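You operate a simulated robot arm through the tools that you are given. There is no shell and no other tool. Be economical: measure what you need, move in short steps, check, and stop when the job is done.

You run a simulated two-armed robot. Do the job below in one go: nothing can be reset, and whatever is moved stays where it is left.

Task
Take the small green colour frame and leave it on top of the large rose frame. Shut the case drawer. Put the grey remote on the sloping top of the lectern away on the hatch ledge in the booth. Pick up the carton from the bench top beside the target board with one hand, pass it to the other hand and put it on the grey steel table. Open the console drawer. The order is free. Set down upright: carton.

Only the result counts: the job must be done as asked and must still hold three seconds after the hand-in. Knocking over, shifting, dropping, spilling or breaking anything else fails it.

Robot
Two 7-joint arms with two-finger parallel grippers on one trunk, on a base that drives. Base frame: it is fixed to the floor where the robot stands at the start and does not move with it; the origin is under the middle of the robot, x ahead of it, y to its left, z up; the surface under the hand at the start is at about z = 860. Lengths are in mm, angles in degrees, forces in N, time in s.
The left shoulder is at the start at [28, 174, 1411], the right one opposite. With the tool pointing down near the work surface each hand reaches from about 100 to 580 mm from the robot's upright axis, wherever it stands, measured 20 degrees to its own side. Places, roughly: carton [250, 1000, 1000]; case drawer [-10600, -2400, 300]; console drawer [-5000, 3300, 600]; grey remote [-11250, 500, 1000]; grey steel table [-500, -3700, 800]; hatch ledge in the booth (13x82 cm) [-3820, 1320, 1060]; large rose frame [-1750, -1750, 750]; small green colour frame [500, 0, 1250]. Payload 3.6 kg a hand.
The tool frame of a hand sits at the grasp point between the pads (the TCP): z along the fingers, y along the line on which they close. The tips reach 30 mm beyond it. The gripper opens to 110 mm. The fingers are 20 mm wide and 10 mm thick; the gripper's body (48 by 112 mm) begins 55 mm behind the TCP.
Orientation is told as [roll, pitch, yaw] about the base's x, y, z axes, in that order, counted from this pose: with the fingers straight down and closing along the base's y, the tool's x points along the base's -x, its y along +y and its z along -z.

Tools
- The arms move only by the tool step_arm. It takes "left_series", "right_series" or both (then of equal length, played together; a hand with none holds still); each is a list that holds one entry, the list of rows, each a list of 7 numbers: the shift along the tool's x, y, z in mm, then the turn, a rotation vector about the tool's x, y, z in degrees, then the gripper command, from -1 (fully open) to 1 (shut), values between in proportion. In form: [[[x, y, z, ax, ay, az, hand], ...]]. A call has 1 to 8 rows; each row shifts and turns the commanded pose from where the row before left it, along the tool's axes as they then stand. Each row takes 0.2 s and may step no farther than 50 mm and 8.6 degrees from the row before; otherwise, or with a gripper value out of range, the whole call is refused. A pose out of reach is approached as far as the arm can. The call stops where the force on the tool passes 40 N (or 10 N more than at its start, if that is more) or the arm is blocked; 0.2 s more then pass. The fingers move at their own pace (about 153 mm/s each) and stop on an object; they squeeze with about 26 N. The grip force told is the motor's: it shows also when the fingers shut on nothing. Time passes only in rows, and 0.2 s behind the last, so rows that do not move let the fingers close. It gives the time, the measured TCP pose, the force on the tool (base axes), the opening and the grip force at its end, in the units of the frame above (readings bear some noise), with the torque about the TCP (base axes, N m) and any sound that the robot's microphone picked up.
- Cameras (640 x 400 px; columns grow to the right, rows downward): "scene" is now at [112.5, 7.3, 1596.3]; the picture's right is [0.08, -1.00, 0.00], its down [-0.47, -0.04, -0.88] and it looks along [0.88, 0.07, -0.47] (base axes); focal length 265 px, centre (320, 200). "left" rides on the left gripper at [72, -17, -103] in its tool frame; the picture's right is [0.23, 0.97, 0.00], its down [-0.76, 0.18, -0.62] and it looks along [-0.61, 0.14, 0.78] (tool axes); focal length 222 px, centre (320, 200). "right" rides on the right gripper at [72, 17, -103] in its tool frame; the picture's right is [-0.23, 0.97, 0.00], its down [-0.76, -0.18, -0.62] and it looks along [-0.61, -0.14, 0.78] (tool axes); focal length 222 px, centre (320, 200).
- capture(camera): a new picture of that camera. The clock stands still meanwhile.
- lift_body(by): slides the trunk up (or, below 0, down) by that many mm; the arms and the scene camera ride with it, the base frame stays. It gives what a move gives, with no picture.
- steer(legs): drives the robot by 1 to 6 legs, each [ahead, left, turn to the left] in mm, mm and degrees, along the robot's own axes; the way and the turn of a leg run together, so that a leg with both is an arc; at most 1500 mm and 180 degrees a leg. The arms and the cameras ride along, it lands a little off, and it stops where it bumps. It gives what a move gives.
- turn_head(pan, tilt): turns the head with the scene camera to pan (to the left, within 86 degrees either way) and tilt (down, from -29 to 69), counted from straight ahead of the robot. It gives what a move gives.
- locate(camera, pixels): for up to 12 pixels [column, row] of the newest picture of that camera ("zoom" is the newest enlarged one), the place [x, y, z] in the base frame of the surface seen there, good to about 3 mm. The clock stands still meanwhile.
- zoom(camera, box): a new picture of the part [left, top, right, bottom] of that camera's present view, enlarged. The clock stands still meanwhile.
- finish_job(): hands the job in; it is judged then, once.

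Go step by step. Measure first, check grasps and placings, and put right what went wrong. The budget is 110 turns and 88 pictures, counting those below and the enlarged ones. Unless the task says otherwise, let go and move clear before handing in, and close with one line.

The tools are called after "Emit:" by a JSON object that holds its "op" and its "data". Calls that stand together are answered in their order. step_arm: Moves the arms, as the interface text tells. Its arguments: {"type":"object","properties":{"left_series":{"type":"array","items":{"type":"array","items":{"type":"array","items":{"type":"number"}}}},"right_series":{"type":"array","items":{"type":"array","items":{"type":"array","items":{"type":"number"}}}}},"required":[]} The other tools are called the same way: lift_body (by) slides the trunk up or down; steer (legs) drives the base; turn_head (pan, tilt) turns the head that bears the scene camera; capture (camera) takes a picture; locate (camera, pixels) gives the place of the surface under pixels of a picture; zoom (camera, box) takes an enlarged picture of a part of a camera's view; finish_job () hands the job in.

At the start:

```text
time: 0.0
left_ee_pos: [497.2, 247.2, 1415.2]
left_tool_rot: [0.0, 0.0, 0.0]
left_wrist_force: [-0.3, 0.3, -0.2]
left_wrist_torque: [0.02, 0.0, 0.02]
left_grip_width: 110.2
left_finger_force: 0.0
right_ee_pos: [377.0, -161.5, 1413.8]
right_tool_rot: [0.1, 0.0, 0.0]
right_wrist_force: [0.1, -0.4, 0.7]
right_wrist_torque: [0.01, 0.02, 0.01]
right_grip_width: 110.1
right_finger_force: 0.1
trunk travel left (down, up): [-525.0, 238.0]
robot x, y, heading: [-0.2, 2.1, -0.2]
head pan, tilt: [4.3, 28.1]
```

scene: 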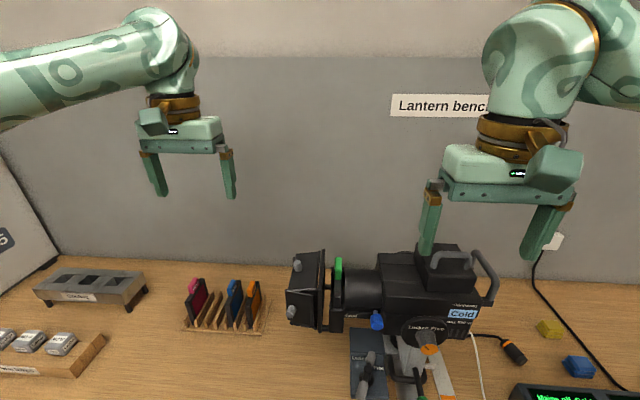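
right: 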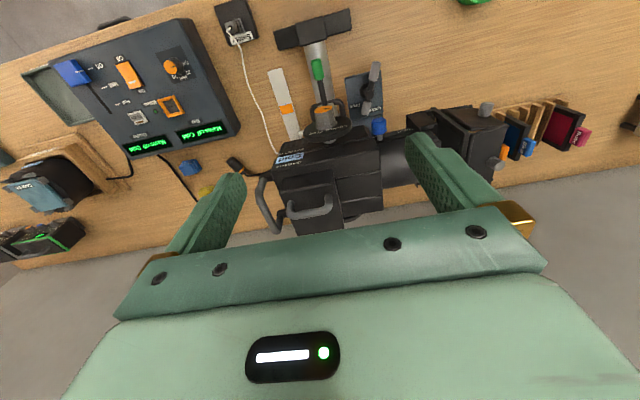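
left: 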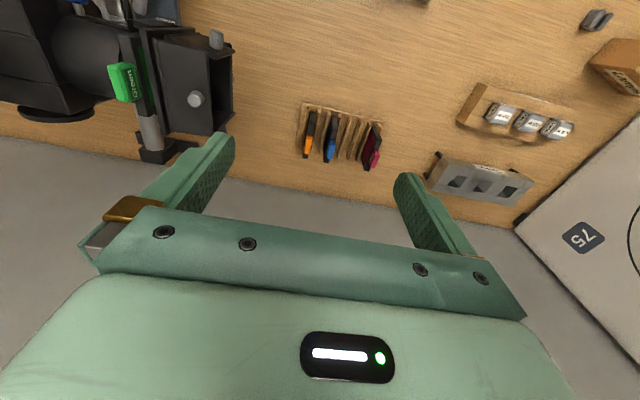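

The green tab at scene (338,270) seems to be the colour frame sitting in the lantern's slot. I'll enlarge it and measure.

Emit:
{"op": "zoom", "data": {"camera": "scene", "box": [270, 230, 430, 330]}}

Emit:
{"op": "zoom", "data": {"camera": "left", "box": [60, 20, 260, 145]}}

Emit:
{"op": "locate", "data": {"camera": "scene", "pixels": [[338, 261], [338, 275], [334, 290], [325, 290], [310, 265], [295, 262], [335, 320], [375, 270], [450, 255]]}}

Emit:
{"op": "locate", "data": {"camera": "left", "pixels": [[124, 68], [115, 82], [132, 75], [122, 98], [150, 130], [195, 60]]}}

```text
4.00 times, centred on (350, 280) of scene
```

zoom: 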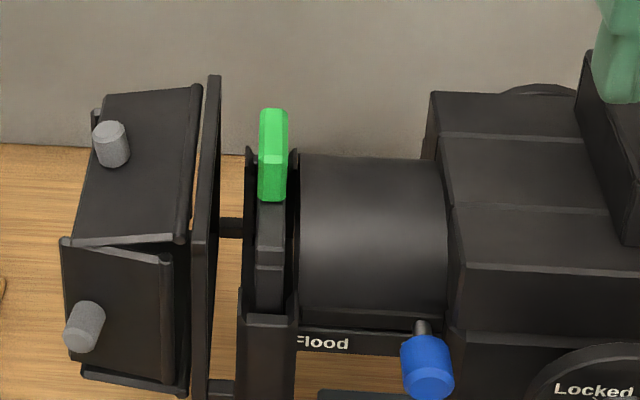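

```text
3.20 times, centred on (160, 82) of left
```

zoom: 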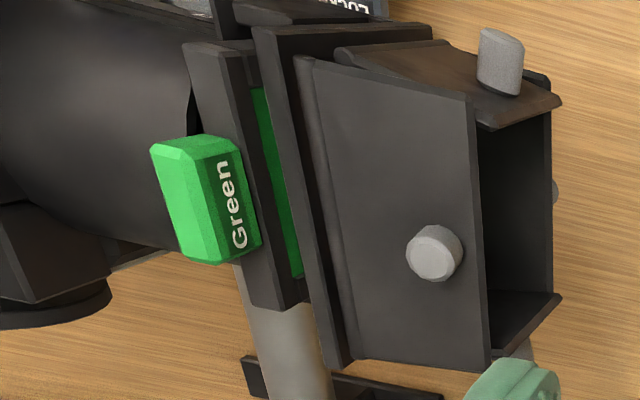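

```text
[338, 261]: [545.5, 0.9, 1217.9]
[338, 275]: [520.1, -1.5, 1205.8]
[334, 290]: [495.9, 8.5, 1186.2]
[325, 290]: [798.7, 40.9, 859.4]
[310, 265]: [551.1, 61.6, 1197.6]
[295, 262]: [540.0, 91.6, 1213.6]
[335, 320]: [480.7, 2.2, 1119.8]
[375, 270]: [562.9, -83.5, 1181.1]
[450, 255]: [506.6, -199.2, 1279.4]
```

```text
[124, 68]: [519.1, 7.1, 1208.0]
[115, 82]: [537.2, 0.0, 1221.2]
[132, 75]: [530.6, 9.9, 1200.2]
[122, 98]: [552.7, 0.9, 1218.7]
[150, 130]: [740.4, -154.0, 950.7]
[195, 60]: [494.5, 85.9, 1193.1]
```

The green tab stands up out of the slot with its faces along x–z. I'll measure the tab ends and the neighbouring plate more finely.

Emit:
{"op": "locate", "data": {"camera": "zoom", "pixels": [[160, 150], [198, 142], [185, 255], [222, 258], [238, 155], [255, 240], [200, 200], [230, 205], [205, 60], [285, 60], [300, 250], [340, 340]]}}

Emit:
{"op": "turn_head", "data": {"pan": 70, "tilt": 30}}

Emit:
{"op": "capture", "data": {"camera": "scene"}}

```text
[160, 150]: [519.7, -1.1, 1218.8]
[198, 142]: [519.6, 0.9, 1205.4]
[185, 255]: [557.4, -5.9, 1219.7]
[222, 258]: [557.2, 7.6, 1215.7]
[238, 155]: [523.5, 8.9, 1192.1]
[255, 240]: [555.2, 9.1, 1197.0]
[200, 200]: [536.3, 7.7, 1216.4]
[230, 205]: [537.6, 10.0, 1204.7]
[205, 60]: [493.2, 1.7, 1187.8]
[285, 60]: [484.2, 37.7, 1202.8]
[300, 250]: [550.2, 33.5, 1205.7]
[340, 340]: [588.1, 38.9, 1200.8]
```

```text
time: 1.4
left_ee_pos: [497.3, 245.9, 1416.2]
left_tool_rot: [0.0, 0.0, 0.0]
left_wrist_force: [0.2, -0.5, 0.4]
left_wrist_torque: [-0.01, -0.01, 0.02]
left_grip_width: 109.6
left_finger_force: 0.2
right_ee_pos: [378.3, -161.6, 1413.9]
right_tool_rot: [0.0, 0.0, 0.0]
right_wrist_force: [-0.3, -0.3, -0.3]
right_wrist_torque: [0.03, -0.02, -0.01]
right_grip_width: 110.2
right_finger_force: 0.1
trunk travel left (down, up): [-525.0, 238.0]
robot x, y, heading: [-1.4, -2.3, 0.0]
head pan, tilt: [70.0, 30.0]
```

```text
82 pictures are left
```

scene: 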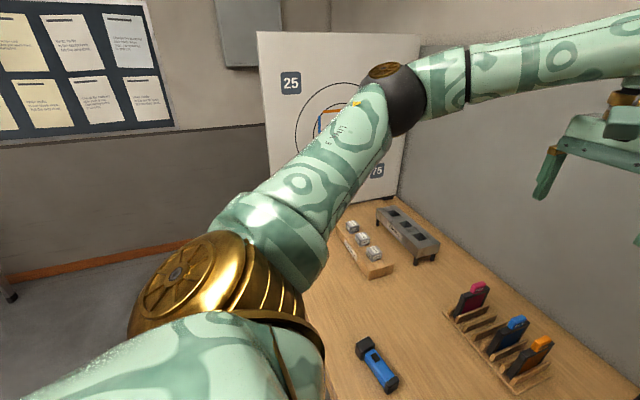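

Tab: x 518–558, y −5…10, z 1192–1221, and the nearest plate is at y≈33. I'll bring the right hand in turned 90° so the fingers close along x over the tab's length, starting with the turn well above.

Emit:
{"op": "step_arm", "data": {"right_series": [[[0, 0, 0, 0, 0, 8.5, -1], [0, 0, 0, 0, 0, 8.5, -1], [0, 0, 0, 0, 0, 8.5, -1], [0, 0, 0, 0, 0, 8.5, -1], [0, 0, 0, 0, 0, 8.5, -1], [0, 0, 0, 0, 0, 8.5, -1], [0, 0, 0, 0, 0, 8.5, -1], [0, 0, 0, 0, 0, 8.5, -1]]]}}

Emit:
{"op": "step_arm", "data": {"right_series": [[[0, 0, 0, 0, 0, 8.5, -1], [0, 0, 0, 0, 0, 8.5, -1], [0, 0, 0, 0, 0, 5, -1], [33, 32, 0, 0, 0, 0, -0.2], [33, 32, 0, 0, 0, 0, -0.2], [33, 32, 0, 0, 0, 0, -0.2], [33, 32, 0, 0, 0, 0, -0.2], [32, 33, 0, 0, 0, 0, -0.2]]]}}

Emit:
{"op": "turn_head", "data": {"pan": 4, "tilt": 28}}

Emit:
{"op": "capture", "data": {"camera": "right"}}

```text
time: 3.2
left_ee_pos: [497.1, 246.6, 1415.9]
left_tool_rot: [0.0, 0.1, 0.0]
left_wrist_force: [-1.0, 0.0, -0.4]
left_wrist_torque: [0.02, -0.01, -0.02]
left_grip_width: 110.1
left_finger_force: 0.0
right_ee_pos: [377.6, -162.2, 1414.1]
right_tool_rot: [-0.1, 0.2, -68.1]
right_wrist_force: [0.1, -0.8, -0.2]
right_wrist_torque: [-0.02, -0.02, 0.0]
right_grip_width: 109.8
right_finger_force: 0.1
trunk travel left (down, up): [-525.0, 238.0]
robot x, y, heading: [0.9, 0.5, 0.0]
head pan, tilt: [70.0, 30.0]
```

```text
time: 5.0
left_ee_pos: [497.9, 249.4, 1414.8]
left_tool_rot: [-0.2, -0.1, 0.2]
left_wrist_force: [0.1, 0.7, 0.6]
left_wrist_torque: [-0.03, 0.0, -0.02]
left_grip_width: 110.2
left_finger_force: 0.0
right_ee_pos: [537.7, 6.1, 1418.0]
right_tool_rot: [-0.2, -0.1, -89.8]
right_wrist_force: [0.5, 0.6, 0.0]
right_wrist_torque: [-0.01, -0.02, -0.02]
right_grip_width: 65.8
right_finger_force: 0.0
trunk travel left (down, up): [-525.0, 238.0]
robot x, y, heading: [0.4, -0.5, 0.1]
head pan, tilt: [70.0, 30.0]
```

```text
time: 6.3
left_ee_pos: [496.8, 246.0, 1415.4]
left_tool_rot: [0.0, 0.0, 0.0]
left_wrist_force: [0.8, -0.3, -0.2]
left_wrist_torque: [0.01, -0.02, 0.01]
left_grip_width: 110.2
left_finger_force: 0.1
right_ee_pos: [536.6, 1.0, 1420.0]
right_tool_rot: [-0.1, 0.0, -90.0]
right_wrist_force: [0.1, -0.4, 0.1]
right_wrist_torque: [0.0, 0.02, 0.01]
right_grip_width: 66.0
right_finger_force: 0.1
trunk travel left (down, up): [-525.0, 238.0]
robot x, y, heading: [-1.1, 2.9, 0.0]
head pan, tilt: [4.0, 28.0]
```

```text
81 pictures are left
```

right: 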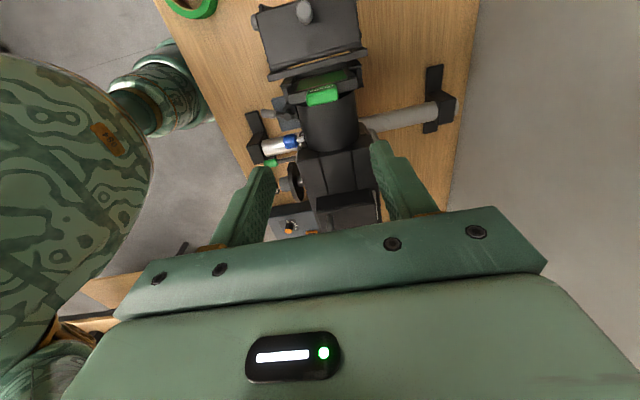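

Tab is centred between the fingers at (323,95). I'll go down to about z=1228 and look before closing.

Emit:
{"op": "step_arm", "data": {"right_series": [[[0, 1, 45, 0, 0, 0, -0.2], [0, 0, 45, 0, 0, 0, -0.2], [0, 0, 45, 0, 0, 0, -0.2], [0, 0, 35, 0, 0, 0, -0.2], [0, 0, 22, 0, 0, 0, -0.2], [0, 0, 0, 0, 0, 0, -0.2]]]}}

Emit:
{"op": "zoom", "data": {"camera": "scene", "box": [240, 180, 440, 305]}}

Emit:
{"op": "capture", "data": {"camera": "right"}}

```text
time: 7.7
left_ee_pos: [496.7, 246.0, 1416.6]
left_tool_rot: [-0.1, 0.0, 0.0]
left_wrist_force: [0.5, 0.3, -0.1]
left_wrist_torque: [-0.01, -0.01, 0.0]
left_grip_width: 109.9
left_finger_force: 0.1
right_ee_pos: [541.0, 1.9, 1219.5]
right_tool_rot: [0.0, 0.1, -90.0]
right_wrist_force: [0.0, 0.6, 0.3]
right_wrist_torque: [-0.02, -0.04, 0.01]
right_grip_width: 65.8
right_finger_force: 0.1
trunk travel left (down, up): [-525.0, 238.0]
robot x, y, heading: [1.2, -1.9, 0.1]
head pan, tilt: [4.0, 28.0]
```

```text
3.20 times, centred on (340, 242) of scene
```

zoom: 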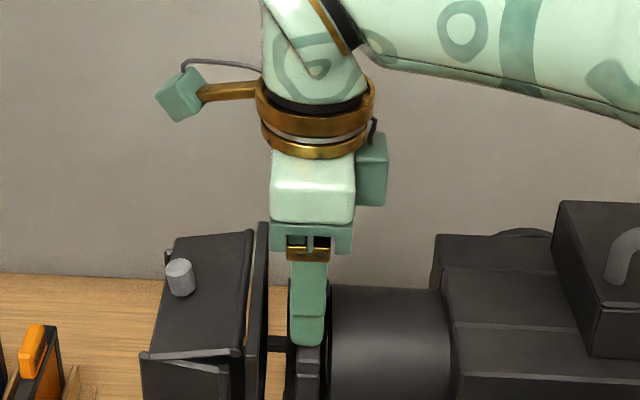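

```text
79 pictures are left
```

right: 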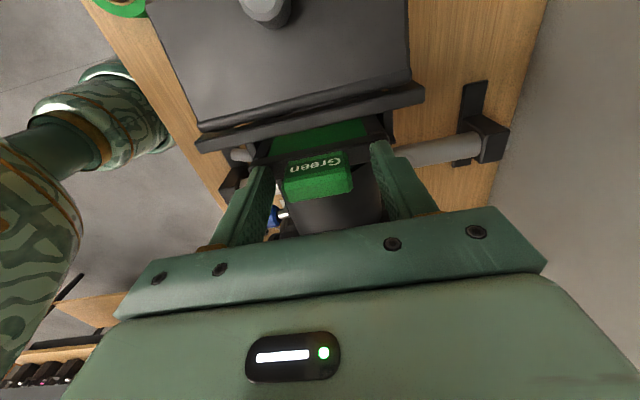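

The tab sits between the fingers, with no contact force. I'll close, let it settle, then pull straight up.

Emit:
{"op": "step_arm", "data": {"right_series": [[[0, 0, 0, 0, 0, 0, 1], [0, 0, 0, 0, 0, 0, 1], [0, 0, 0, 0, 0, 0, 1], [0, 0, -5, 0, 0, 0, 1], [0, 0, -20, 0, 0, 0, 1], [0, 0, -30, 0, 0, 0, 1], [0, 0, -40, 0, 0, 0, 1], [0, 0, -45, 0, 0, 0, 1]]]}}

Emit:
{"op": "capture", "data": {"camera": "scene"}}

```text
time: 9.5
left_ee_pos: [496.4, 246.4, 1416.3]
left_tool_rot: [-0.1, 0.0, 0.1]
left_wrist_force: [-0.5, -0.3, 0.7]
left_wrist_torque: [-0.01, -0.01, 0.0]
left_grip_width: 109.9
left_finger_force: 0.1
right_ee_pos: [540.2, 2.4, 1359.9]
right_tool_rot: [-0.1, 0.0, -90.0]
right_wrist_force: [0.4, 0.7, -0.5]
right_wrist_torque: [-0.02, -0.04, 0.02]
right_grip_width: 41.6
right_finger_force: 25.8
trunk travel left (down, up): [-525.0, 238.0]
robot x, y, heading: [-1.2, -3.0, 0.0]
head pan, tilt: [4.0, 28.0]
```

```text
78 pictures are left
```

scene: 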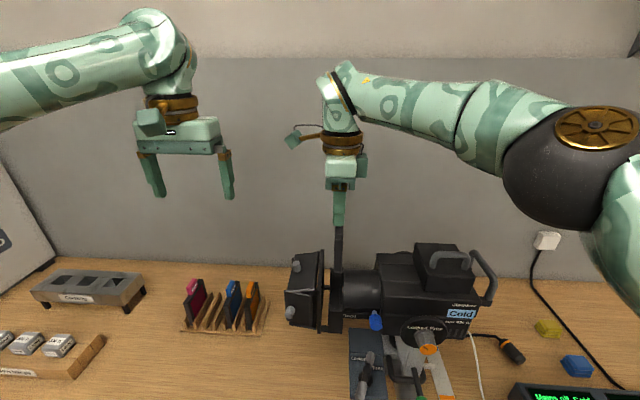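

The frame is held (opening 41.6) and rising out of the slot. I'll raise it another 100 mm, draw it back and look.

Emit:
{"op": "step_arm", "data": {"right_series": [[[0, 0, -45, 0, 0, 0, 1], [0, 0, -45, 0, 0, 0, 1], [0, 0, -30, 0, 0, 0, 1], [0, -30, 0, 0, 0, 0, 1], [0, -40, 0, 0, 0, 0, 1], [0, -40, 0, 0, 0, 0, 1], [0, -40, 0, 0, 0, 0, 1], [0, 0, 0, 0, 0, 0, 1]]]}}

Emit:
{"op": "zoom", "data": {"camera": "right", "box": [160, 0, 480, 200]}}

Emit:
{"op": "capture", "data": {"camera": "scene"}}

```text
time: 11.3
left_ee_pos: [496.9, 246.7, 1414.7]
left_tool_rot: [0.0, -0.1, 0.1]
left_wrist_force: [0.3, -1.0, 1.3]
left_wrist_torque: [0.02, 0.02, 0.0]
left_grip_width: 110.1
left_finger_force: 0.0
right_ee_pos: [529.5, 11.2, 1440.9]
right_tool_rot: [-0.1, 0.2, -89.9]
right_wrist_force: [0.8, 0.1, -1.3]
right_wrist_torque: [-0.01, -0.02, 0.01]
right_grip_width: 41.5
right_finger_force: 26.1
right hand out of reach, approached as far as the arm can: row 2, 3, 4, 5, 6, 7
trunk travel left (down, up): [-525.0, 238.0]
robot x, y, heading: [1.7, -0.1, -0.1]
head pan, tilt: [4.0, 28.0]
```

```text
2.00 times, centred on (320, 100) of right
```

zoom: 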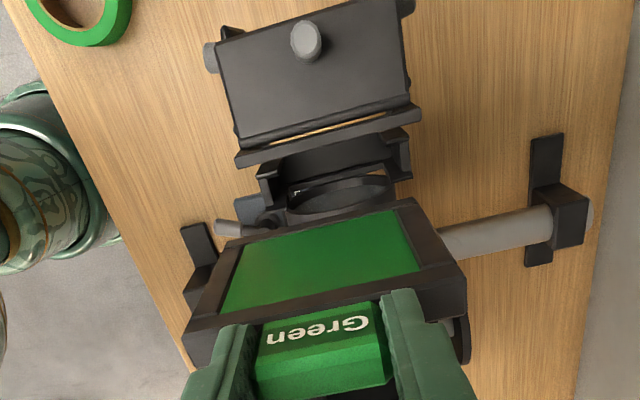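

```text
76 pictures are left
```

scene: 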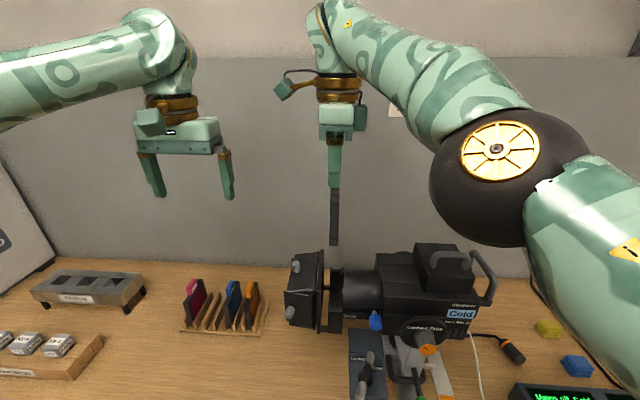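

The frame has cleared the slot, but the arm is at its reach limit. I'll raise the trunk and then see where the hand stands.

Emit:
{"op": "lift_body", "data": {"by": 120}}

Emit:
{"op": "step_arm", "data": {"right_series": [[[0, -20, 0, 0, 0, 0, 1], [0, -20, 0, 0, 0, 0, 1], [0, -20, 0, 0, 0, 0, 1]]]}}

```text
time: 12.8
left_ee_pos: [496.8, 245.8, 1534.9]
left_tool_rot: [0.0, 0.0, 0.0]
left_wrist_force: [-0.3, 0.5, -0.2]
left_wrist_torque: [0.01, 0.02, 0.01]
left_grip_width: 110.2
left_finger_force: 0.1
right_ee_pos: [524.6, 8.5, 1565.8]
right_tool_rot: [0.7, 0.1, -90.0]
right_wrist_force: [0.2, -0.7, -1.0]
right_wrist_torque: [0.0, 0.0, 0.03]
right_grip_width: 41.6
right_finger_force: 25.9
trunk travel left (down, up): [-645.0, 118.0]
robot x, y, heading: [0.5, 2.6, 0.1]
head pan, tilt: [4.0, 28.0]
```

```text
time: 13.6
left_ee_pos: [496.7, 246.6, 1536.0]
left_tool_rot: [0.0, 0.1, 0.1]
left_wrist_force: [-0.1, -0.9, -0.3]
left_wrist_torque: [0.02, 0.02, 0.03]
left_grip_width: 110.3
left_finger_force: 0.1
right_ee_pos: [465.7, 9.7, 1564.3]
right_tool_rot: [0.7, 0.1, -90.1]
right_wrist_force: [1.1, -0.7, -1.2]
right_wrist_torque: [0.03, 0.02, 0.0]
right_grip_width: 41.4
right_finger_force: 25.6
trunk travel left (down, up): [-645.0, 118.0]
robot x, y, heading: [1.6, -2.3, 0.0]
head pan, tilt: [4.0, 28.0]
```

Frame is free. I'll retract the hands a bit, back off from the bench, turn towards the rose frame and look.

Emit:
{"op": "step_arm", "data": {"left_series": [[[40, 0, 0, 0, 0, 0, -1], [40, 0, 0, 0, 0, 0, -1], [40, 0, 0, 0, 0, 0, -1], [40, 0, 0, 0, 0, 0, -1]]], "right_series": [[[-10, -30, 0, 0, 0, 0, 1], [-20, -30, 0, 0, 0, 0, 1], [-20, -30, 0, 0, 0, 0, 1], [-20, -20, 0, 0, 0, 0, 1]]]}}

Emit:
{"op": "steer", "data": {"legs": [[-350, 0, 0], [0, 0, -90]]}}

Emit:
{"op": "turn_head", "data": {"pan": -35, "tilt": 22}}

Emit:
{"op": "capture", "data": {"camera": "scene"}}

```text
time: 14.6
left_ee_pos: [331.7, 245.7, 1540.4]
left_tool_rot: [0.0, -0.1, 0.0]
left_wrist_force: [-0.4, 0.6, 1.0]
left_wrist_torque: [-0.02, -0.05, -0.02]
left_grip_width: 110.2
left_finger_force: 0.1
right_ee_pos: [349.4, -61.9, 1564.7]
right_tool_rot: [0.9, 0.2, -89.8]
right_wrist_force: [-1.0, -0.2, -0.9]
right_wrist_torque: [0.01, -0.04, -0.04]
right_grip_width: 41.6
right_finger_force: 26.5
trunk travel left (down, up): [-645.0, 118.0]
robot x, y, heading: [3.4, -1.9, 0.0]
head pan, tilt: [4.0, 28.0]
```

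```text
time: 20.8
left_ee_pos: [-109.6, -335.7, 1539.7]
left_tool_rot: [-0.1, -0.1, -90.5]
left_wrist_force: [-0.8, 0.0, 0.4]
left_wrist_torque: [0.01, 0.03, -0.01]
left_grip_width: 109.9
left_finger_force: 0.1
right_ee_pos: [-417.3, -352.5, 1563.9]
right_tool_rot: [0.7, 0.0, 179.5]
right_wrist_force: [0.0, 0.7, -1.7]
right_wrist_torque: [-0.04, -0.03, -0.04]
right_grip_width: 41.2
right_finger_force: 26.2
trunk travel left (down, up): [-645.0, 118.0]
robot x, y, heading: [-349.6, -2.1, -90.4]
head pan, tilt: [4.0, 28.0]
```

```text
time: 21.8
left_ee_pos: [-110.0, -336.5, 1537.8]
left_tool_rot: [0.0, 0.1, -90.5]
left_wrist_force: [0.0, 1.1, -0.5]
left_wrist_torque: [0.0, 0.03, 0.01]
left_grip_width: 110.0
left_finger_force: 0.0
right_ee_pos: [-416.4, -352.7, 1564.6]
right_tool_rot: [0.7, 0.1, 179.5]
right_wrist_force: [0.1, 0.0, -0.6]
right_wrist_torque: [0.01, -0.01, -0.02]
right_grip_width: 41.5
right_finger_force: 26.0
trunk travel left (down, up): [-645.0, 118.0]
robot x, y, heading: [-349.4, -0.1, -90.8]
head pan, tilt: [-35.0, 22.0]
```

```text
75 pictures are left
```

scene: 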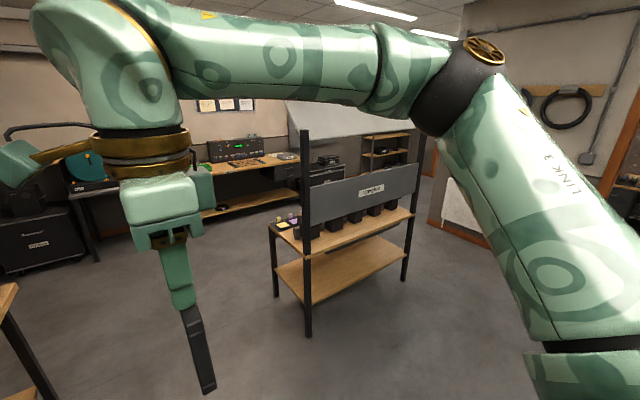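

A standing rack is ahead at scene (340,240). I'll locate it and zoom for the rose frame.

Emit:
{"op": "zoom", "data": {"camera": "scene", "box": [200, 130, 440, 280]}}

Emit:
{"op": "locate", "data": {"camera": "scene", "pixels": [[270, 225], [412, 215], [278, 265], [290, 240], [306, 330], [405, 278], [360, 190], [5, 300], [30, 380], [205, 385], [230, 170], [80, 230]]}}

```text
2.67 times, centred on (320, 205) of scene
```

zoom: 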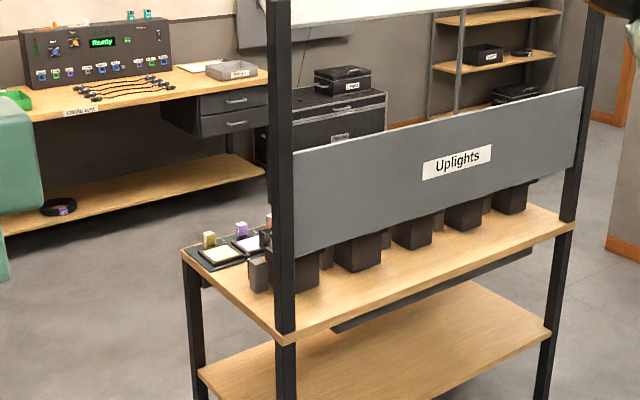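

```text
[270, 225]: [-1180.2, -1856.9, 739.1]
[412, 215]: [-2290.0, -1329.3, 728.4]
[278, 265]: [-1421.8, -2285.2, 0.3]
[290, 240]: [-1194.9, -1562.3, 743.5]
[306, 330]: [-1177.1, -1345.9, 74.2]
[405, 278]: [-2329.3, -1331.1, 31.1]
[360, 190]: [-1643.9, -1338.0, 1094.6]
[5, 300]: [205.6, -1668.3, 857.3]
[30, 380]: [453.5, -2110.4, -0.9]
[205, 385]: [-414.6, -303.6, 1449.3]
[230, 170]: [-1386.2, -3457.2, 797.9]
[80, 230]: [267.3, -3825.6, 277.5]
```

The rack (x −2330…−1180, y −1860…−1330) has its back panel towards me, so its open side faces south. I'll drive around its east end and turn to face it from the south.

Emit:
{"op": "steer", "data": {"legs": [[1250, 80, 0], [1250, 80, 0], [0, 0, -90], [1000, 0, 0], [300, 0, -90]]}}

Emit:
{"op": "turn_head", "data": {"pan": 0, "tilt": 40}}

Emit:
{"op": "capture", "data": {"camera": "scene"}}

```text
time: 46.5
left_ee_pos: [-1661.0, -2085.3, 1538.6]
left_tool_rot: [0.0, 0.0, 94.6]
left_wrist_force: [0.6, 0.1, -0.2]
left_wrist_torque: [0.03, -0.01, 0.0]
left_grip_width: 110.0
left_finger_force: 0.1
right_ee_pos: [-1356.7, -2042.8, 1563.5]
right_tool_rot: [0.7, 0.1, 4.7]
right_wrist_force: [-0.1, -0.5, -0.9]
right_wrist_torque: [0.02, -0.02, 0.02]
right_grip_width: 41.7
right_finger_force: 26.1
trunk travel left (down, up): [-645.0, 118.0]
robot x, y, heading: [-1385.5, -2396.3, 94.7]
head pan, tilt: [-35.0, 22.0]
cut short: leg 5
```

```text
time: 47.5
left_ee_pos: [-1662.6, -2085.2, 1539.6]
left_tool_rot: [0.0, 0.0, 94.7]
left_wrist_force: [-0.2, 0.3, 0.3]
left_wrist_torque: [0.01, -0.01, 0.01]
left_grip_width: 109.9
left_finger_force: 0.1
right_ee_pos: [-1357.6, -2042.8, 1563.8]
right_tool_rot: [0.7, 0.1, 4.7]
right_wrist_force: [-0.5, 0.4, -2.0]
right_wrist_torque: [0.0, 0.02, 0.01]
right_grip_width: 41.6
right_finger_force: 26.2
trunk travel left (down, up): [-645.0, 118.0]
robot x, y, heading: [-1388.2, -2397.4, 94.5]
head pan, tilt: [0.0, 40.0]
```

```text
73 pictures are left
```

scene: 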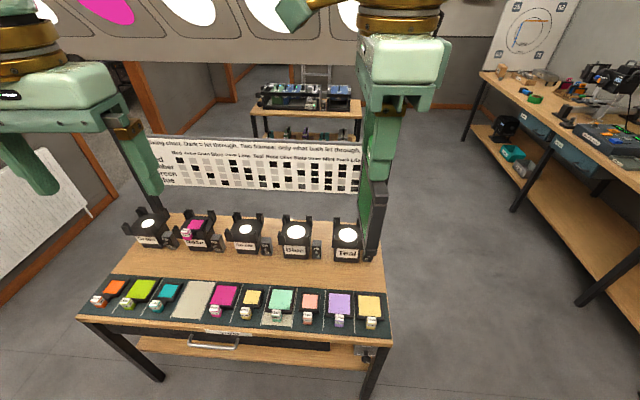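

I'm in front of the rack. I'll zoom on the row of frames and lamps to identify the large rose one.

Emit:
{"op": "zoom", "data": {"camera": "scene", "box": [80, 190, 400, 390]}}

Emit:
{"op": "zoom", "data": {"camera": "scene", "box": [80, 265, 260, 377]}}

Emit:
{"op": "locate", "data": {"camera": "scene", "pixels": [[110, 290], [224, 296], [192, 299], [308, 300], [280, 300], [370, 308], [90, 318], [385, 335], [197, 228], [346, 235], [370, 390], [150, 380]]}}

```text
2.00 times, centred on (240, 290) of scene
```

zoom: 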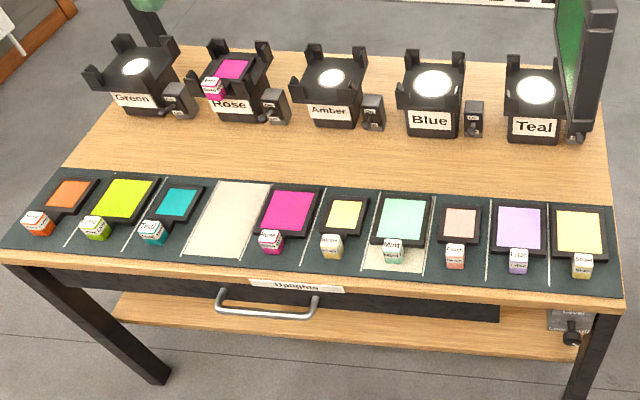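

```text
3.56 times, centred on (170, 321) of scene
```

zoom: 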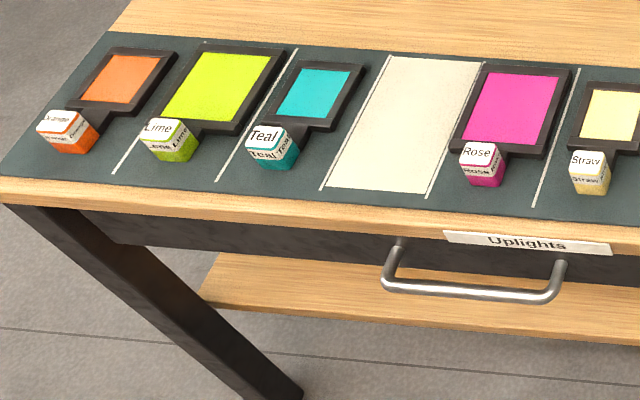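

```text
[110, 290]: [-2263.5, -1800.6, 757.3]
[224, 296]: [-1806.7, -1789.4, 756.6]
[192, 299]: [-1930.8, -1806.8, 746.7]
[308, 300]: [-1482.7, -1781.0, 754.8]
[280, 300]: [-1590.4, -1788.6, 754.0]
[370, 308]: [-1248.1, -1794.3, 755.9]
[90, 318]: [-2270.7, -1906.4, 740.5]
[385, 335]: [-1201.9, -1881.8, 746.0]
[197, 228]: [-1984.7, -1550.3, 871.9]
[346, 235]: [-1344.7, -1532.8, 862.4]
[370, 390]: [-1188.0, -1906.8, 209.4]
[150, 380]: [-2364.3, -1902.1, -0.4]
```

The large rose frame lies in the tray at scene (224,296), its labelled tab towards me. I'll measure its outline, tab and neighbours.

Emit:
{"op": "locate", "data": {"camera": "zoom", "pixels": [[486, 68], [568, 74], [545, 153], [456, 146], [515, 105], [475, 152], [483, 165], [500, 182], [410, 110], [590, 86], [590, 160], [470, 205]]}}

Emit:
{"op": "capture", "data": {"camera": "right"}}

```text
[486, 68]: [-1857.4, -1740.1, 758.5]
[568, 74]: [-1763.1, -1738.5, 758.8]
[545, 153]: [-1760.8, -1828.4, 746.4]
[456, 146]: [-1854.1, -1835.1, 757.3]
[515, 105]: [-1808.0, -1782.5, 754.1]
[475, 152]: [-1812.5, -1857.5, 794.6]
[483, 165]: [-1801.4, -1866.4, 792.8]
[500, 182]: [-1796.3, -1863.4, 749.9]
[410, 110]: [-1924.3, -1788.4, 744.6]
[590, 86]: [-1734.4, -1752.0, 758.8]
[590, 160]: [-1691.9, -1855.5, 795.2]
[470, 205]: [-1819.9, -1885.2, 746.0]
```

```text
70 pictures are left
```

right: 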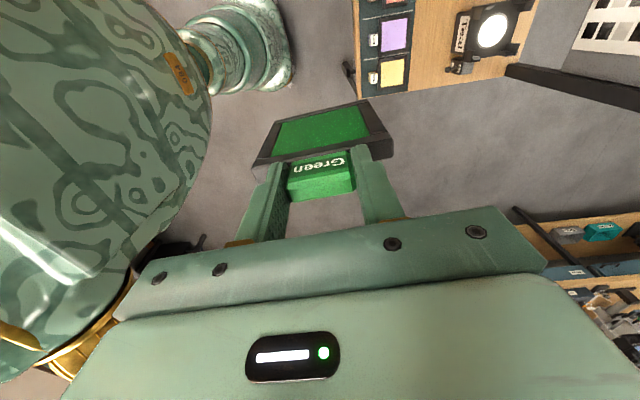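

The rose frame spans x −1857…−1761, y −1835…−1739 with its top at z≈758, and its tab block stands in front. The cells on either side set how I approach, so I'll measure the green frame in the hand.

Emit:
{"op": "locate", "data": {"camera": "right", "pixels": [[256, 164], [278, 122], [366, 102], [390, 143], [275, 165], [385, 150], [322, 132], [290, 185], [350, 175], [340, 150], [293, 162], [352, 190]]}}

Emit:
{"op": "locate", "data": {"camera": "scene", "pixels": [[252, 297], [246, 312], [215, 310], [278, 318]]}}

```text
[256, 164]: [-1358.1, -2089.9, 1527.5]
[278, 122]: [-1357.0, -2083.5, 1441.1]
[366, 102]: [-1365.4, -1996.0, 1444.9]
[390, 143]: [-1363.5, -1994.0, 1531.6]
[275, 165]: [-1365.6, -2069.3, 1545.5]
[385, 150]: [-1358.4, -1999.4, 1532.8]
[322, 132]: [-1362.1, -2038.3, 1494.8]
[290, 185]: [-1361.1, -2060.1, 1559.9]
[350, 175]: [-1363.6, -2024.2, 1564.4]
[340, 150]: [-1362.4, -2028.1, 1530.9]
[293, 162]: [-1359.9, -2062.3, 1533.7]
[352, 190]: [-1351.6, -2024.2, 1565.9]
```

```text
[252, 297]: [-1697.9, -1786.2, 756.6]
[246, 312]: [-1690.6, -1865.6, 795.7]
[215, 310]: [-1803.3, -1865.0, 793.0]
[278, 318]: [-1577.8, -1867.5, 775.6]
```

The green frame is about 92 mm square with the TCP at its tab end, and its far edge is ~123 mm beyond the TCP. I'll bring the robot before the rose cell and tip the hand to point left with the camera up.

Emit:
{"op": "steer", "data": {"legs": [[0, 350, -4.5], [80, 0, 0]]}}

Emit:
{"op": "step_arm", "data": {"right_series": [[[0, 20, 0, 0, 8.4, 0, 1], [0, 20, 0, 0, 8.4, 0, 1], [0, 20, 0, 0, 8.4, 0, 1], [0, 20, 0, 0, 8.4, 0, 1], [0, 0, 0, 0, 8.4, 0, 1], [0, 0, 0, 0, 8.4, 0, 1], [0, 0, 0, 0, 8.4, 0, 1], [0, 0, 0, 0, 8.4, 0, 1]]]}}

Emit:
{"op": "lift_body", "data": {"by": -220}}

Emit:
{"op": "capture", "data": {"camera": "scene"}}

```text
time: 50.5
left_ee_pos: [-1994.8, -2012.3, 1541.6]
left_tool_rot: [-0.1, -0.3, 90.8]
left_wrist_force: [-0.2, -0.1, 0.1]
left_wrist_torque: [0.04, 0.0, -0.01]
left_grip_width: 110.1
left_finger_force: 0.0
right_ee_pos: [-1686.7, -1989.9, 1566.7]
right_tool_rot: [1.1, 0.2, 0.9]
right_wrist_force: [1.2, -0.7, -0.2]
right_wrist_torque: [0.06, -0.01, 0.05]
right_grip_width: 41.7
right_finger_force: 26.0
trunk travel left (down, up): [-645.0, 118.0]
robot x, y, heading: [-1740.3, -2335.2, 90.8]
head pan, tilt: [0.0, 40.0]
```

```text
time: 52.3
left_ee_pos: [-1992.5, -2004.4, 1539.0]
left_tool_rot: [0.0, 0.0, 90.7]
left_wrist_force: [0.3, -0.4, 0.0]
left_wrist_torque: [0.03, 0.0, 0.03]
left_grip_width: 109.9
left_finger_force: 0.1
right_ee_pos: [-1687.2, -1901.7, 1565.4]
right_tool_rot: [2.0, 67.5, 2.8]
right_wrist_force: [-0.4, -0.4, -0.3]
right_wrist_torque: [0.0, -0.03, 0.01]
right_grip_width: 41.4
right_finger_force: 25.8
trunk travel left (down, up): [-645.0, 118.0]
robot x, y, heading: [-1740.5, -2334.5, 90.6]
head pan, tilt: [0.0, 40.0]
```

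```text
time: 54.6
left_ee_pos: [-1993.5, -2001.0, 1318.5]
left_tool_rot: [-0.1, 0.1, 90.9]
left_wrist_force: [1.8, 0.7, 0.9]
left_wrist_torque: [0.0, 0.01, -0.04]
left_grip_width: 110.3
left_finger_force: 0.1
right_ee_pos: [-1687.9, -1902.0, 1345.2]
right_tool_rot: [2.0, 67.3, 2.8]
right_wrist_force: [1.0, 0.2, -0.8]
right_wrist_torque: [-0.01, -0.02, -0.03]
right_grip_width: 41.7
right_finger_force: 26.0
trunk travel left (down, up): [-425.0, 338.0]
robot x, y, heading: [-1740.4, -2334.3, 91.0]
head pan, tilt: [0.0, 40.0]
```

```text
69 pictures are left
```

scene: 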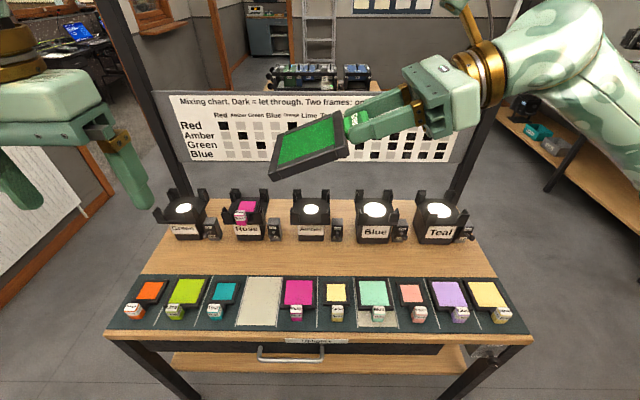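

The hand points left with the frame tilted about 22°. I'll lower the trunk further, edge forward 60 mm and bring the frame down to about 30 mm above the rose frame.

Emit:
{"op": "lift_body", "data": {"by": -150}}

Emit:
{"op": "steer", "data": {"legs": [[60, 0, 0]]}}

Emit:
{"op": "step_arm", "data": {"right_series": [[[-37.8, 7.5, 22.8, 0, 0, 0, 1], [-37.8, 7.5, 22.8, 0, 0, 0, 1], [-37.8, 7.5, 22.8, 0, 0, 0, 1], [-37.8, 7.5, 22.8, 0, 0, 0, 1], [-37.8, 7.5, 22.8, 0, 0, 0, 1], [-37.8, 7.5, 22.8, 0, 0, 0, 1], [-37.8, 7.5, 22.8, 0, 0, 0, 1]]]}}

Emit:
{"op": "capture", "data": {"camera": "scene"}}

Emit:
{"op": "capture", "data": {"camera": "right"}}

```text
time: 56.3
left_ee_pos: [-1995.3, -1966.8, 1135.6]
left_tool_rot: [-0.1, 5.5, 91.1]
left_wrist_force: [0.1, -0.3, 0.1]
left_wrist_torque: [0.02, 0.01, 0.02]
left_grip_width: 109.9
left_finger_force: 0.1
right_ee_pos: [-1687.4, -1903.0, 1195.7]
right_tool_rot: [2.1, 67.3, 2.8]
right_wrist_force: [-0.3, 0.0, -0.3]
right_wrist_torque: [-0.01, -0.04, -0.03]
right_grip_width: 41.7
right_finger_force: 26.4
trunk travel left (down, up): [-275.0, 488.0]
robot x, y, heading: [-1742.1, -2335.0, 90.6]
head pan, tilt: [0.0, 40.0]
```

```text
time: 57.3
left_ee_pos: [-1997.3, -1903.0, 1135.7]
left_tool_rot: [-0.1, 5.7, 91.2]
left_wrist_force: [0.1, 0.7, 0.0]
left_wrist_torque: [-0.04, -0.01, 0.0]
left_grip_width: 110.0
left_finger_force: 0.1
right_ee_pos: [-1688.0, -1839.6, 1194.5]
right_tool_rot: [1.6, 67.4, 2.3]
right_wrist_force: [-0.5, 1.0, -0.7]
right_wrist_torque: [-0.01, 0.0, 0.03]
right_grip_width: 41.5
right_finger_force: 26.1
trunk travel left (down, up): [-275.0, 488.0]
robot x, y, heading: [-1742.9, -2274.2, 90.6]
head pan, tilt: [0.0, 40.0]
```

```text
time: 58.9
left_ee_pos: [-1994.9, -1904.7, 1134.8]
left_tool_rot: [-0.1, 5.7, 91.2]
left_wrist_force: [-0.1, -0.6, 0.4]
left_wrist_torque: [0.02, 0.02, -0.02]
left_grip_width: 109.7
left_finger_force: 0.0
right_ee_pos: [-1735.4, -1786.1, 888.3]
right_tool_rot: [1.9, 67.3, 2.7]
right_wrist_force: [-0.1, 0.4, -0.5]
right_wrist_torque: [0.01, -0.08, -0.04]
right_grip_width: 41.4
right_finger_force: 26.3
trunk travel left (down, up): [-275.0, 488.0]
robot x, y, heading: [-1744.0, -2274.7, 90.7]
head pan, tilt: [0.0, 40.0]
```

```text
68 pictures are left
```

scene: 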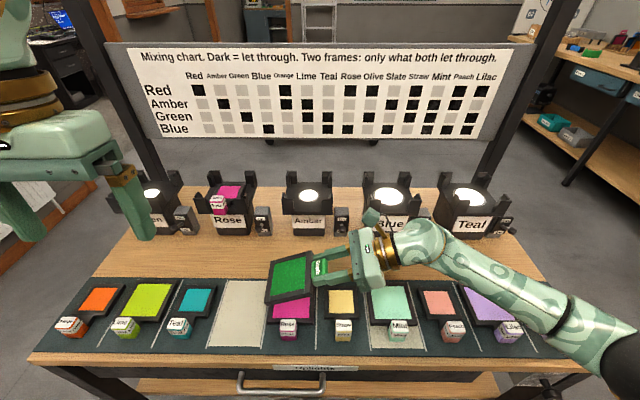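

```text
67 pictures are left
```

right: 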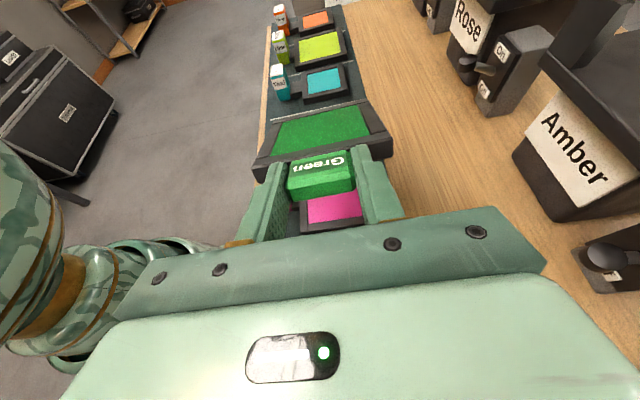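

The frame is above the rose cell. I'll check its corners against the rose frame before going down.

Emit:
{"op": "locate", "data": {"camera": "scene", "pixels": [[277, 254], [317, 251], [310, 298], [267, 302], [292, 275], [290, 312], [318, 267]]}}

Emit:
{"op": "zoom", "data": {"camera": "scene", "box": [220, 220, 420, 345]}}

```text
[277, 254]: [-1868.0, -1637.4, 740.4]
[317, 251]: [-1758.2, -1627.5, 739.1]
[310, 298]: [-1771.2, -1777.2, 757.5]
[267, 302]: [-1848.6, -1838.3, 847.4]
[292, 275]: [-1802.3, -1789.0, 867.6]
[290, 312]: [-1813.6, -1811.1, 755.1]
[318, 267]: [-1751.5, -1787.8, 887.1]
```

```text
3.20 times, centred on (320, 282) of scene
```

zoom: 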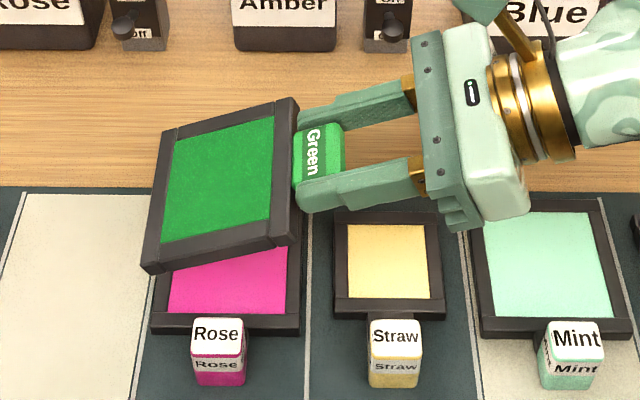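

The frame is about 8 mm too far forward, close to the rose tab. I'll flatten the tilt to ~12°, shift back 7 mm and lower until just above contact.

Emit:
{"op": "step_arm", "data": {"right_series": [[[0, 4, 0, 0, 5, 0, 1], [0, 3, 0, 0, 5.5, 0, 1], [-24, 0, 5, 0, 0, 0, 1], [-24, 0, 5, 0, 0, 0, 1], [-24, 0, 5, 0, 0, 0, 1], [-10, 0, 2, 0, 0, 0, 1], [0, 0, 0, 0, 0, 0, 1]]]}}

Emit:
{"op": "zoom", "data": {"camera": "scene", "box": [220, 220, 420, 345]}}

Emit:
{"op": "locate", "data": {"camera": "zoom", "pixels": [[150, 290], [270, 290], [160, 180], [285, 180], [215, 230]]}}

```text
time: 60.5
left_ee_pos: [-1995.6, -1905.4, 1135.8]
left_tool_rot: [-0.1, 5.6, 91.2]
left_wrist_force: [-0.2, -0.2, 0.4]
left_wrist_torque: [0.02, 0.02, -0.01]
left_grip_width: 109.9
left_finger_force: 0.1
right_ee_pos: [-1735.1, -1776.7, 806.6]
right_tool_rot: [3.5, 77.8, 4.4]
right_wrist_force: [0.9, 0.3, 0.1]
right_wrist_torque: [-0.02, -0.03, 0.01]
right_grip_width: 41.4
right_finger_force: 26.1
trunk travel left (down, up): [-275.0, 488.0]
robot x, y, heading: [-1744.3, -2274.6, 90.7]
head pan, tilt: [0.0, 40.0]
```

```text
3.20 times, centred on (320, 282) of scene
```

zoom: 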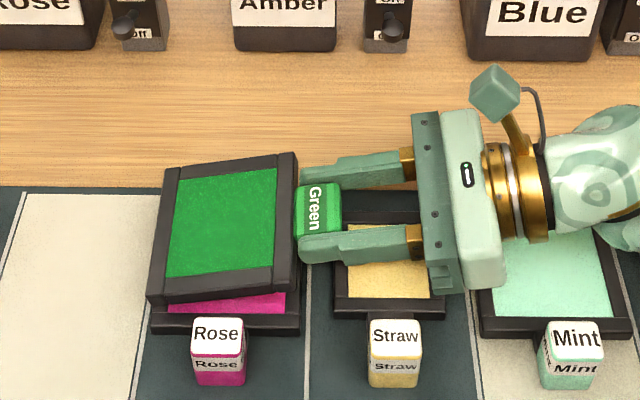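

```text
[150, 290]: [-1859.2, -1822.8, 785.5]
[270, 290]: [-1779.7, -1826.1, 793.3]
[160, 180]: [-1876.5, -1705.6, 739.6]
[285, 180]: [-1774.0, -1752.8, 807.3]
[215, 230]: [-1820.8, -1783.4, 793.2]
```

Well aligned; the west edge is about 4 mm too far out. I'll shift 5 mm east and lower gently to contact.

Emit:
{"op": "step_arm", "data": {"right_series": [[[-3, 0, -4, 0, 0, 0, 1], [-5, 0, 0, 0, 0, 0, 1], [-4, 0, 0.5, 0, 0, 0, 1], [-3, 0, 0.5, 0, 0, 0, 1]]]}}

Emit:
{"op": "zoom", "data": {"camera": "scene", "box": [220, 220, 420, 345]}}

Emit:
{"op": "locate", "data": {"camera": "zoom", "pixels": [[158, 300], [270, 298], [170, 190], [285, 190], [215, 230]]}}

```text
time: 61.5
left_ee_pos: [-1996.5, -1905.8, 1137.4]
left_tool_rot: [-0.1, 5.6, 91.1]
left_wrist_force: [-0.2, 0.6, -0.7]
left_wrist_torque: [0.02, 0.02, 0.01]
left_grip_width: 110.0
left_finger_force: 0.0
right_ee_pos: [-1726.8, -1776.2, 793.8]
right_tool_rot: [3.6, 77.9, 4.3]
right_wrist_force: [1.4, 2.4, 6.9]
right_wrist_torque: [-0.18, 0.84, -0.25]
right_grip_width: 41.6
right_finger_force: 26.4
trunk travel left (down, up): [-275.0, 488.0]
robot x, y, heading: [-1741.9, -2275.2, 90.7]
head pan, tilt: [0.0, 40.0]
```

```text
3.20 times, centred on (320, 282) of scene
```

zoom: 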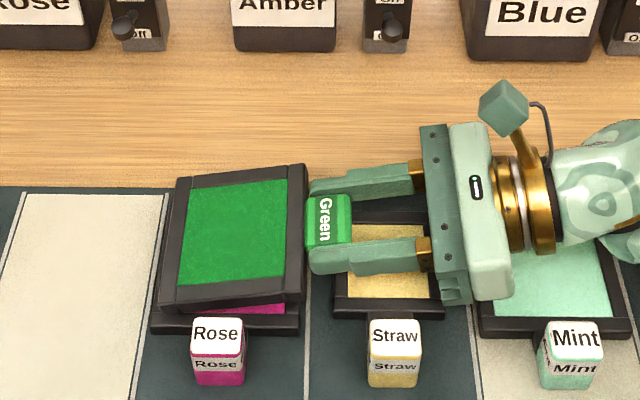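

```text
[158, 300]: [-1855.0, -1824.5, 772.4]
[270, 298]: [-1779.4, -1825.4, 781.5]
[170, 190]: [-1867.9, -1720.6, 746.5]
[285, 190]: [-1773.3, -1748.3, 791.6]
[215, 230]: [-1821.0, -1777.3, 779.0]
```

Contact (7 N) of the far edge on the rose frame. I'll flatten a further 4° while lowering the tab, then open a little to let it down.

Emit:
{"op": "step_arm", "data": {"right_series": [[[-4, 0, 0, 0, 2, 0, 1], [-4, 0, 0, 0, 2, 0, 1], [0, 0, 0, 0, 0, 0, 1], [0, 0, 0, 0, 0, 0, 0], [0, 0, 0, 0, 0, 0, 0]]]}}

Emit:
{"op": "zoom", "data": {"camera": "scene", "box": [220, 220, 420, 345]}}

Emit:
{"op": "locate", "data": {"camera": "zoom", "pixels": [[165, 305], [285, 303], [200, 200], [290, 200], [225, 240], [320, 230]]}}

```text
time: 62.3
left_ee_pos: [-1996.6, -1907.3, 1137.0]
left_tool_rot: [-0.2, 5.5, 91.2]
left_wrist_force: [-0.2, -0.4, -0.1]
left_wrist_torque: [0.02, -0.01, 0.02]
left_grip_width: 110.0
left_finger_force: 0.1
right_ee_pos: [-1725.0, -1776.7, 792.2]
right_tool_rot: [7.5, 82.4, 8.4]
right_wrist_force: [1.0, -6.7, 20.6]
right_wrist_torque: [-0.52, -1.9, -0.57]
right_grip_width: 41.6
right_finger_force: 26.4
trunk travel left (down, up): [-275.0, 488.0]
robot x, y, heading: [-1742.9, -2272.5, 90.3]
head pan, tilt: [0.0, 40.0]
stopped in row 3 (right hand): the force on the tool passed its limit at 41 N (the readings are from after the stop); the commanded pose is now the measured one
```

```text
3.20 times, centred on (320, 282) of scene
```

zoom: 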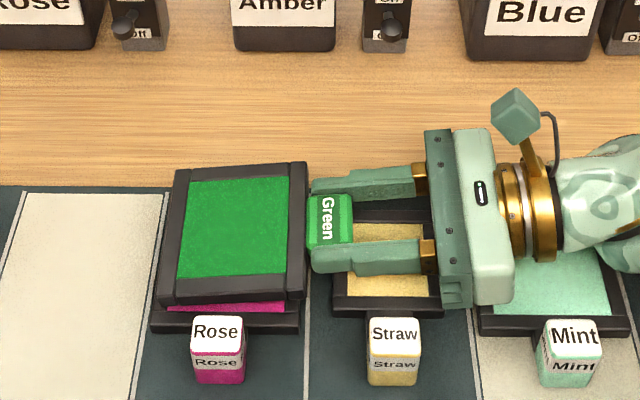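

```text
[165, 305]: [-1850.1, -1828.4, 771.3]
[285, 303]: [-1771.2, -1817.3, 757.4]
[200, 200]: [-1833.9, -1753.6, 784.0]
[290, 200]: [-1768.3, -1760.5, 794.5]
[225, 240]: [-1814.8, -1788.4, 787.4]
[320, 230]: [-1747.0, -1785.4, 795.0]
```

The hand met 41 N and stopped with the frame still ~12° tilted, which is close enough. I'll ease up 3 mm to relieve the load, then open slowly so the tab drops.

Emit:
{"op": "step_arm", "data": {"right_series": [[[3, 0, 0, 0, 0, 0, 1], [0, 0, 0, 0, 0, 0, 0.1], [0, 0, 0, 0, 0, 0, 0.1], [0, 0, 0, 0, 0, 0, 0.0]]]}}

Emit:
{"op": "zoom", "data": {"camera": "scene", "box": [220, 220, 420, 345]}}

Emit:
{"op": "locate", "data": {"camera": "zoom", "pixels": [[165, 305], [285, 303], [200, 200], [290, 200], [225, 240], [320, 230]]}}

```text
time: 63.3
left_ee_pos: [-1996.0, -1905.9, 1135.5]
left_tool_rot: [-0.1, 5.6, 91.2]
left_wrist_force: [-0.1, -0.1, -0.3]
left_wrist_torque: [-0.03, -0.01, -0.03]
left_grip_width: 110.0
left_finger_force: 0.0
right_ee_pos: [-1725.6, -1775.4, 792.1]
right_tool_rot: [6.7, 82.1, 7.5]
right_wrist_force: [-2.6, -1.4, 4.2]
right_wrist_torque: [-0.1, -0.27, -0.12]
right_grip_width: 55.0
right_finger_force: 0.0
trunk travel left (down, up): [-275.0, 488.0]
robot x, y, heading: [-1744.3, -2278.0, 90.6]
head pan, tilt: [0.0, 40.0]
```

```text
3.20 times, centred on (320, 282) of scene
```

zoom: 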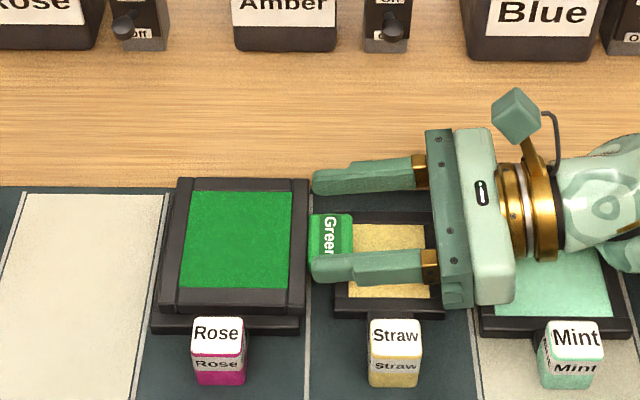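

```text
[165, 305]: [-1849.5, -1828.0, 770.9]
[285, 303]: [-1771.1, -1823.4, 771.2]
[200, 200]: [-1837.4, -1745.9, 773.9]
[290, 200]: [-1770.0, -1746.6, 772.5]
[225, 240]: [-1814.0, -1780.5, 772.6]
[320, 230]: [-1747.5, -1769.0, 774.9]
```

The green frame now lies flat on the rose frame (z≈772 all over). I'll lift the hand straight up off the tab and look again.

Emit:
{"op": "step_arm", "data": {"right_series": [[[10, 0, 0, 0, 0, 0, 0], [30, 0, -2, 0, 0, 0, 0], [40, 0, -5, 0, 0, 0, 0], [45, 0, -10, 0, 0, 0, 0], [45, 0, -10, 0, 0, 0, 0], [45, 0, -10, 0, 0, 0, 0]]]}}

Emit:
{"op": "capture", "data": {"camera": "scene"}}

```text
time: 64.7
left_ee_pos: [-1996.5, -1905.7, 1135.3]
left_tool_rot: [-0.1, 5.6, 91.3]
left_wrist_force: [-0.2, 0.1, 0.0]
left_wrist_torque: [0.01, 0.03, -0.05]
left_grip_width: 110.2
left_finger_force: 0.0
right_ee_pos: [-1718.1, -1780.8, 1009.4]
right_tool_rot: [6.5, 82.3, 7.3]
right_wrist_force: [-0.7, 0.1, 0.2]
right_wrist_torque: [0.01, 0.02, 0.0]
right_grip_width: 55.1
right_finger_force: 0.0
trunk travel left (down, up): [-275.0, 488.0]
robot x, y, heading: [-1743.6, -2273.2, 90.8]
head pan, tilt: [0.0, 40.0]
```

```text
61 pictures are left
```

scene: 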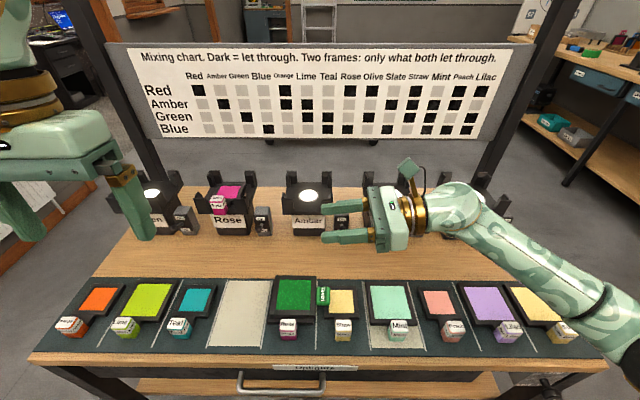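

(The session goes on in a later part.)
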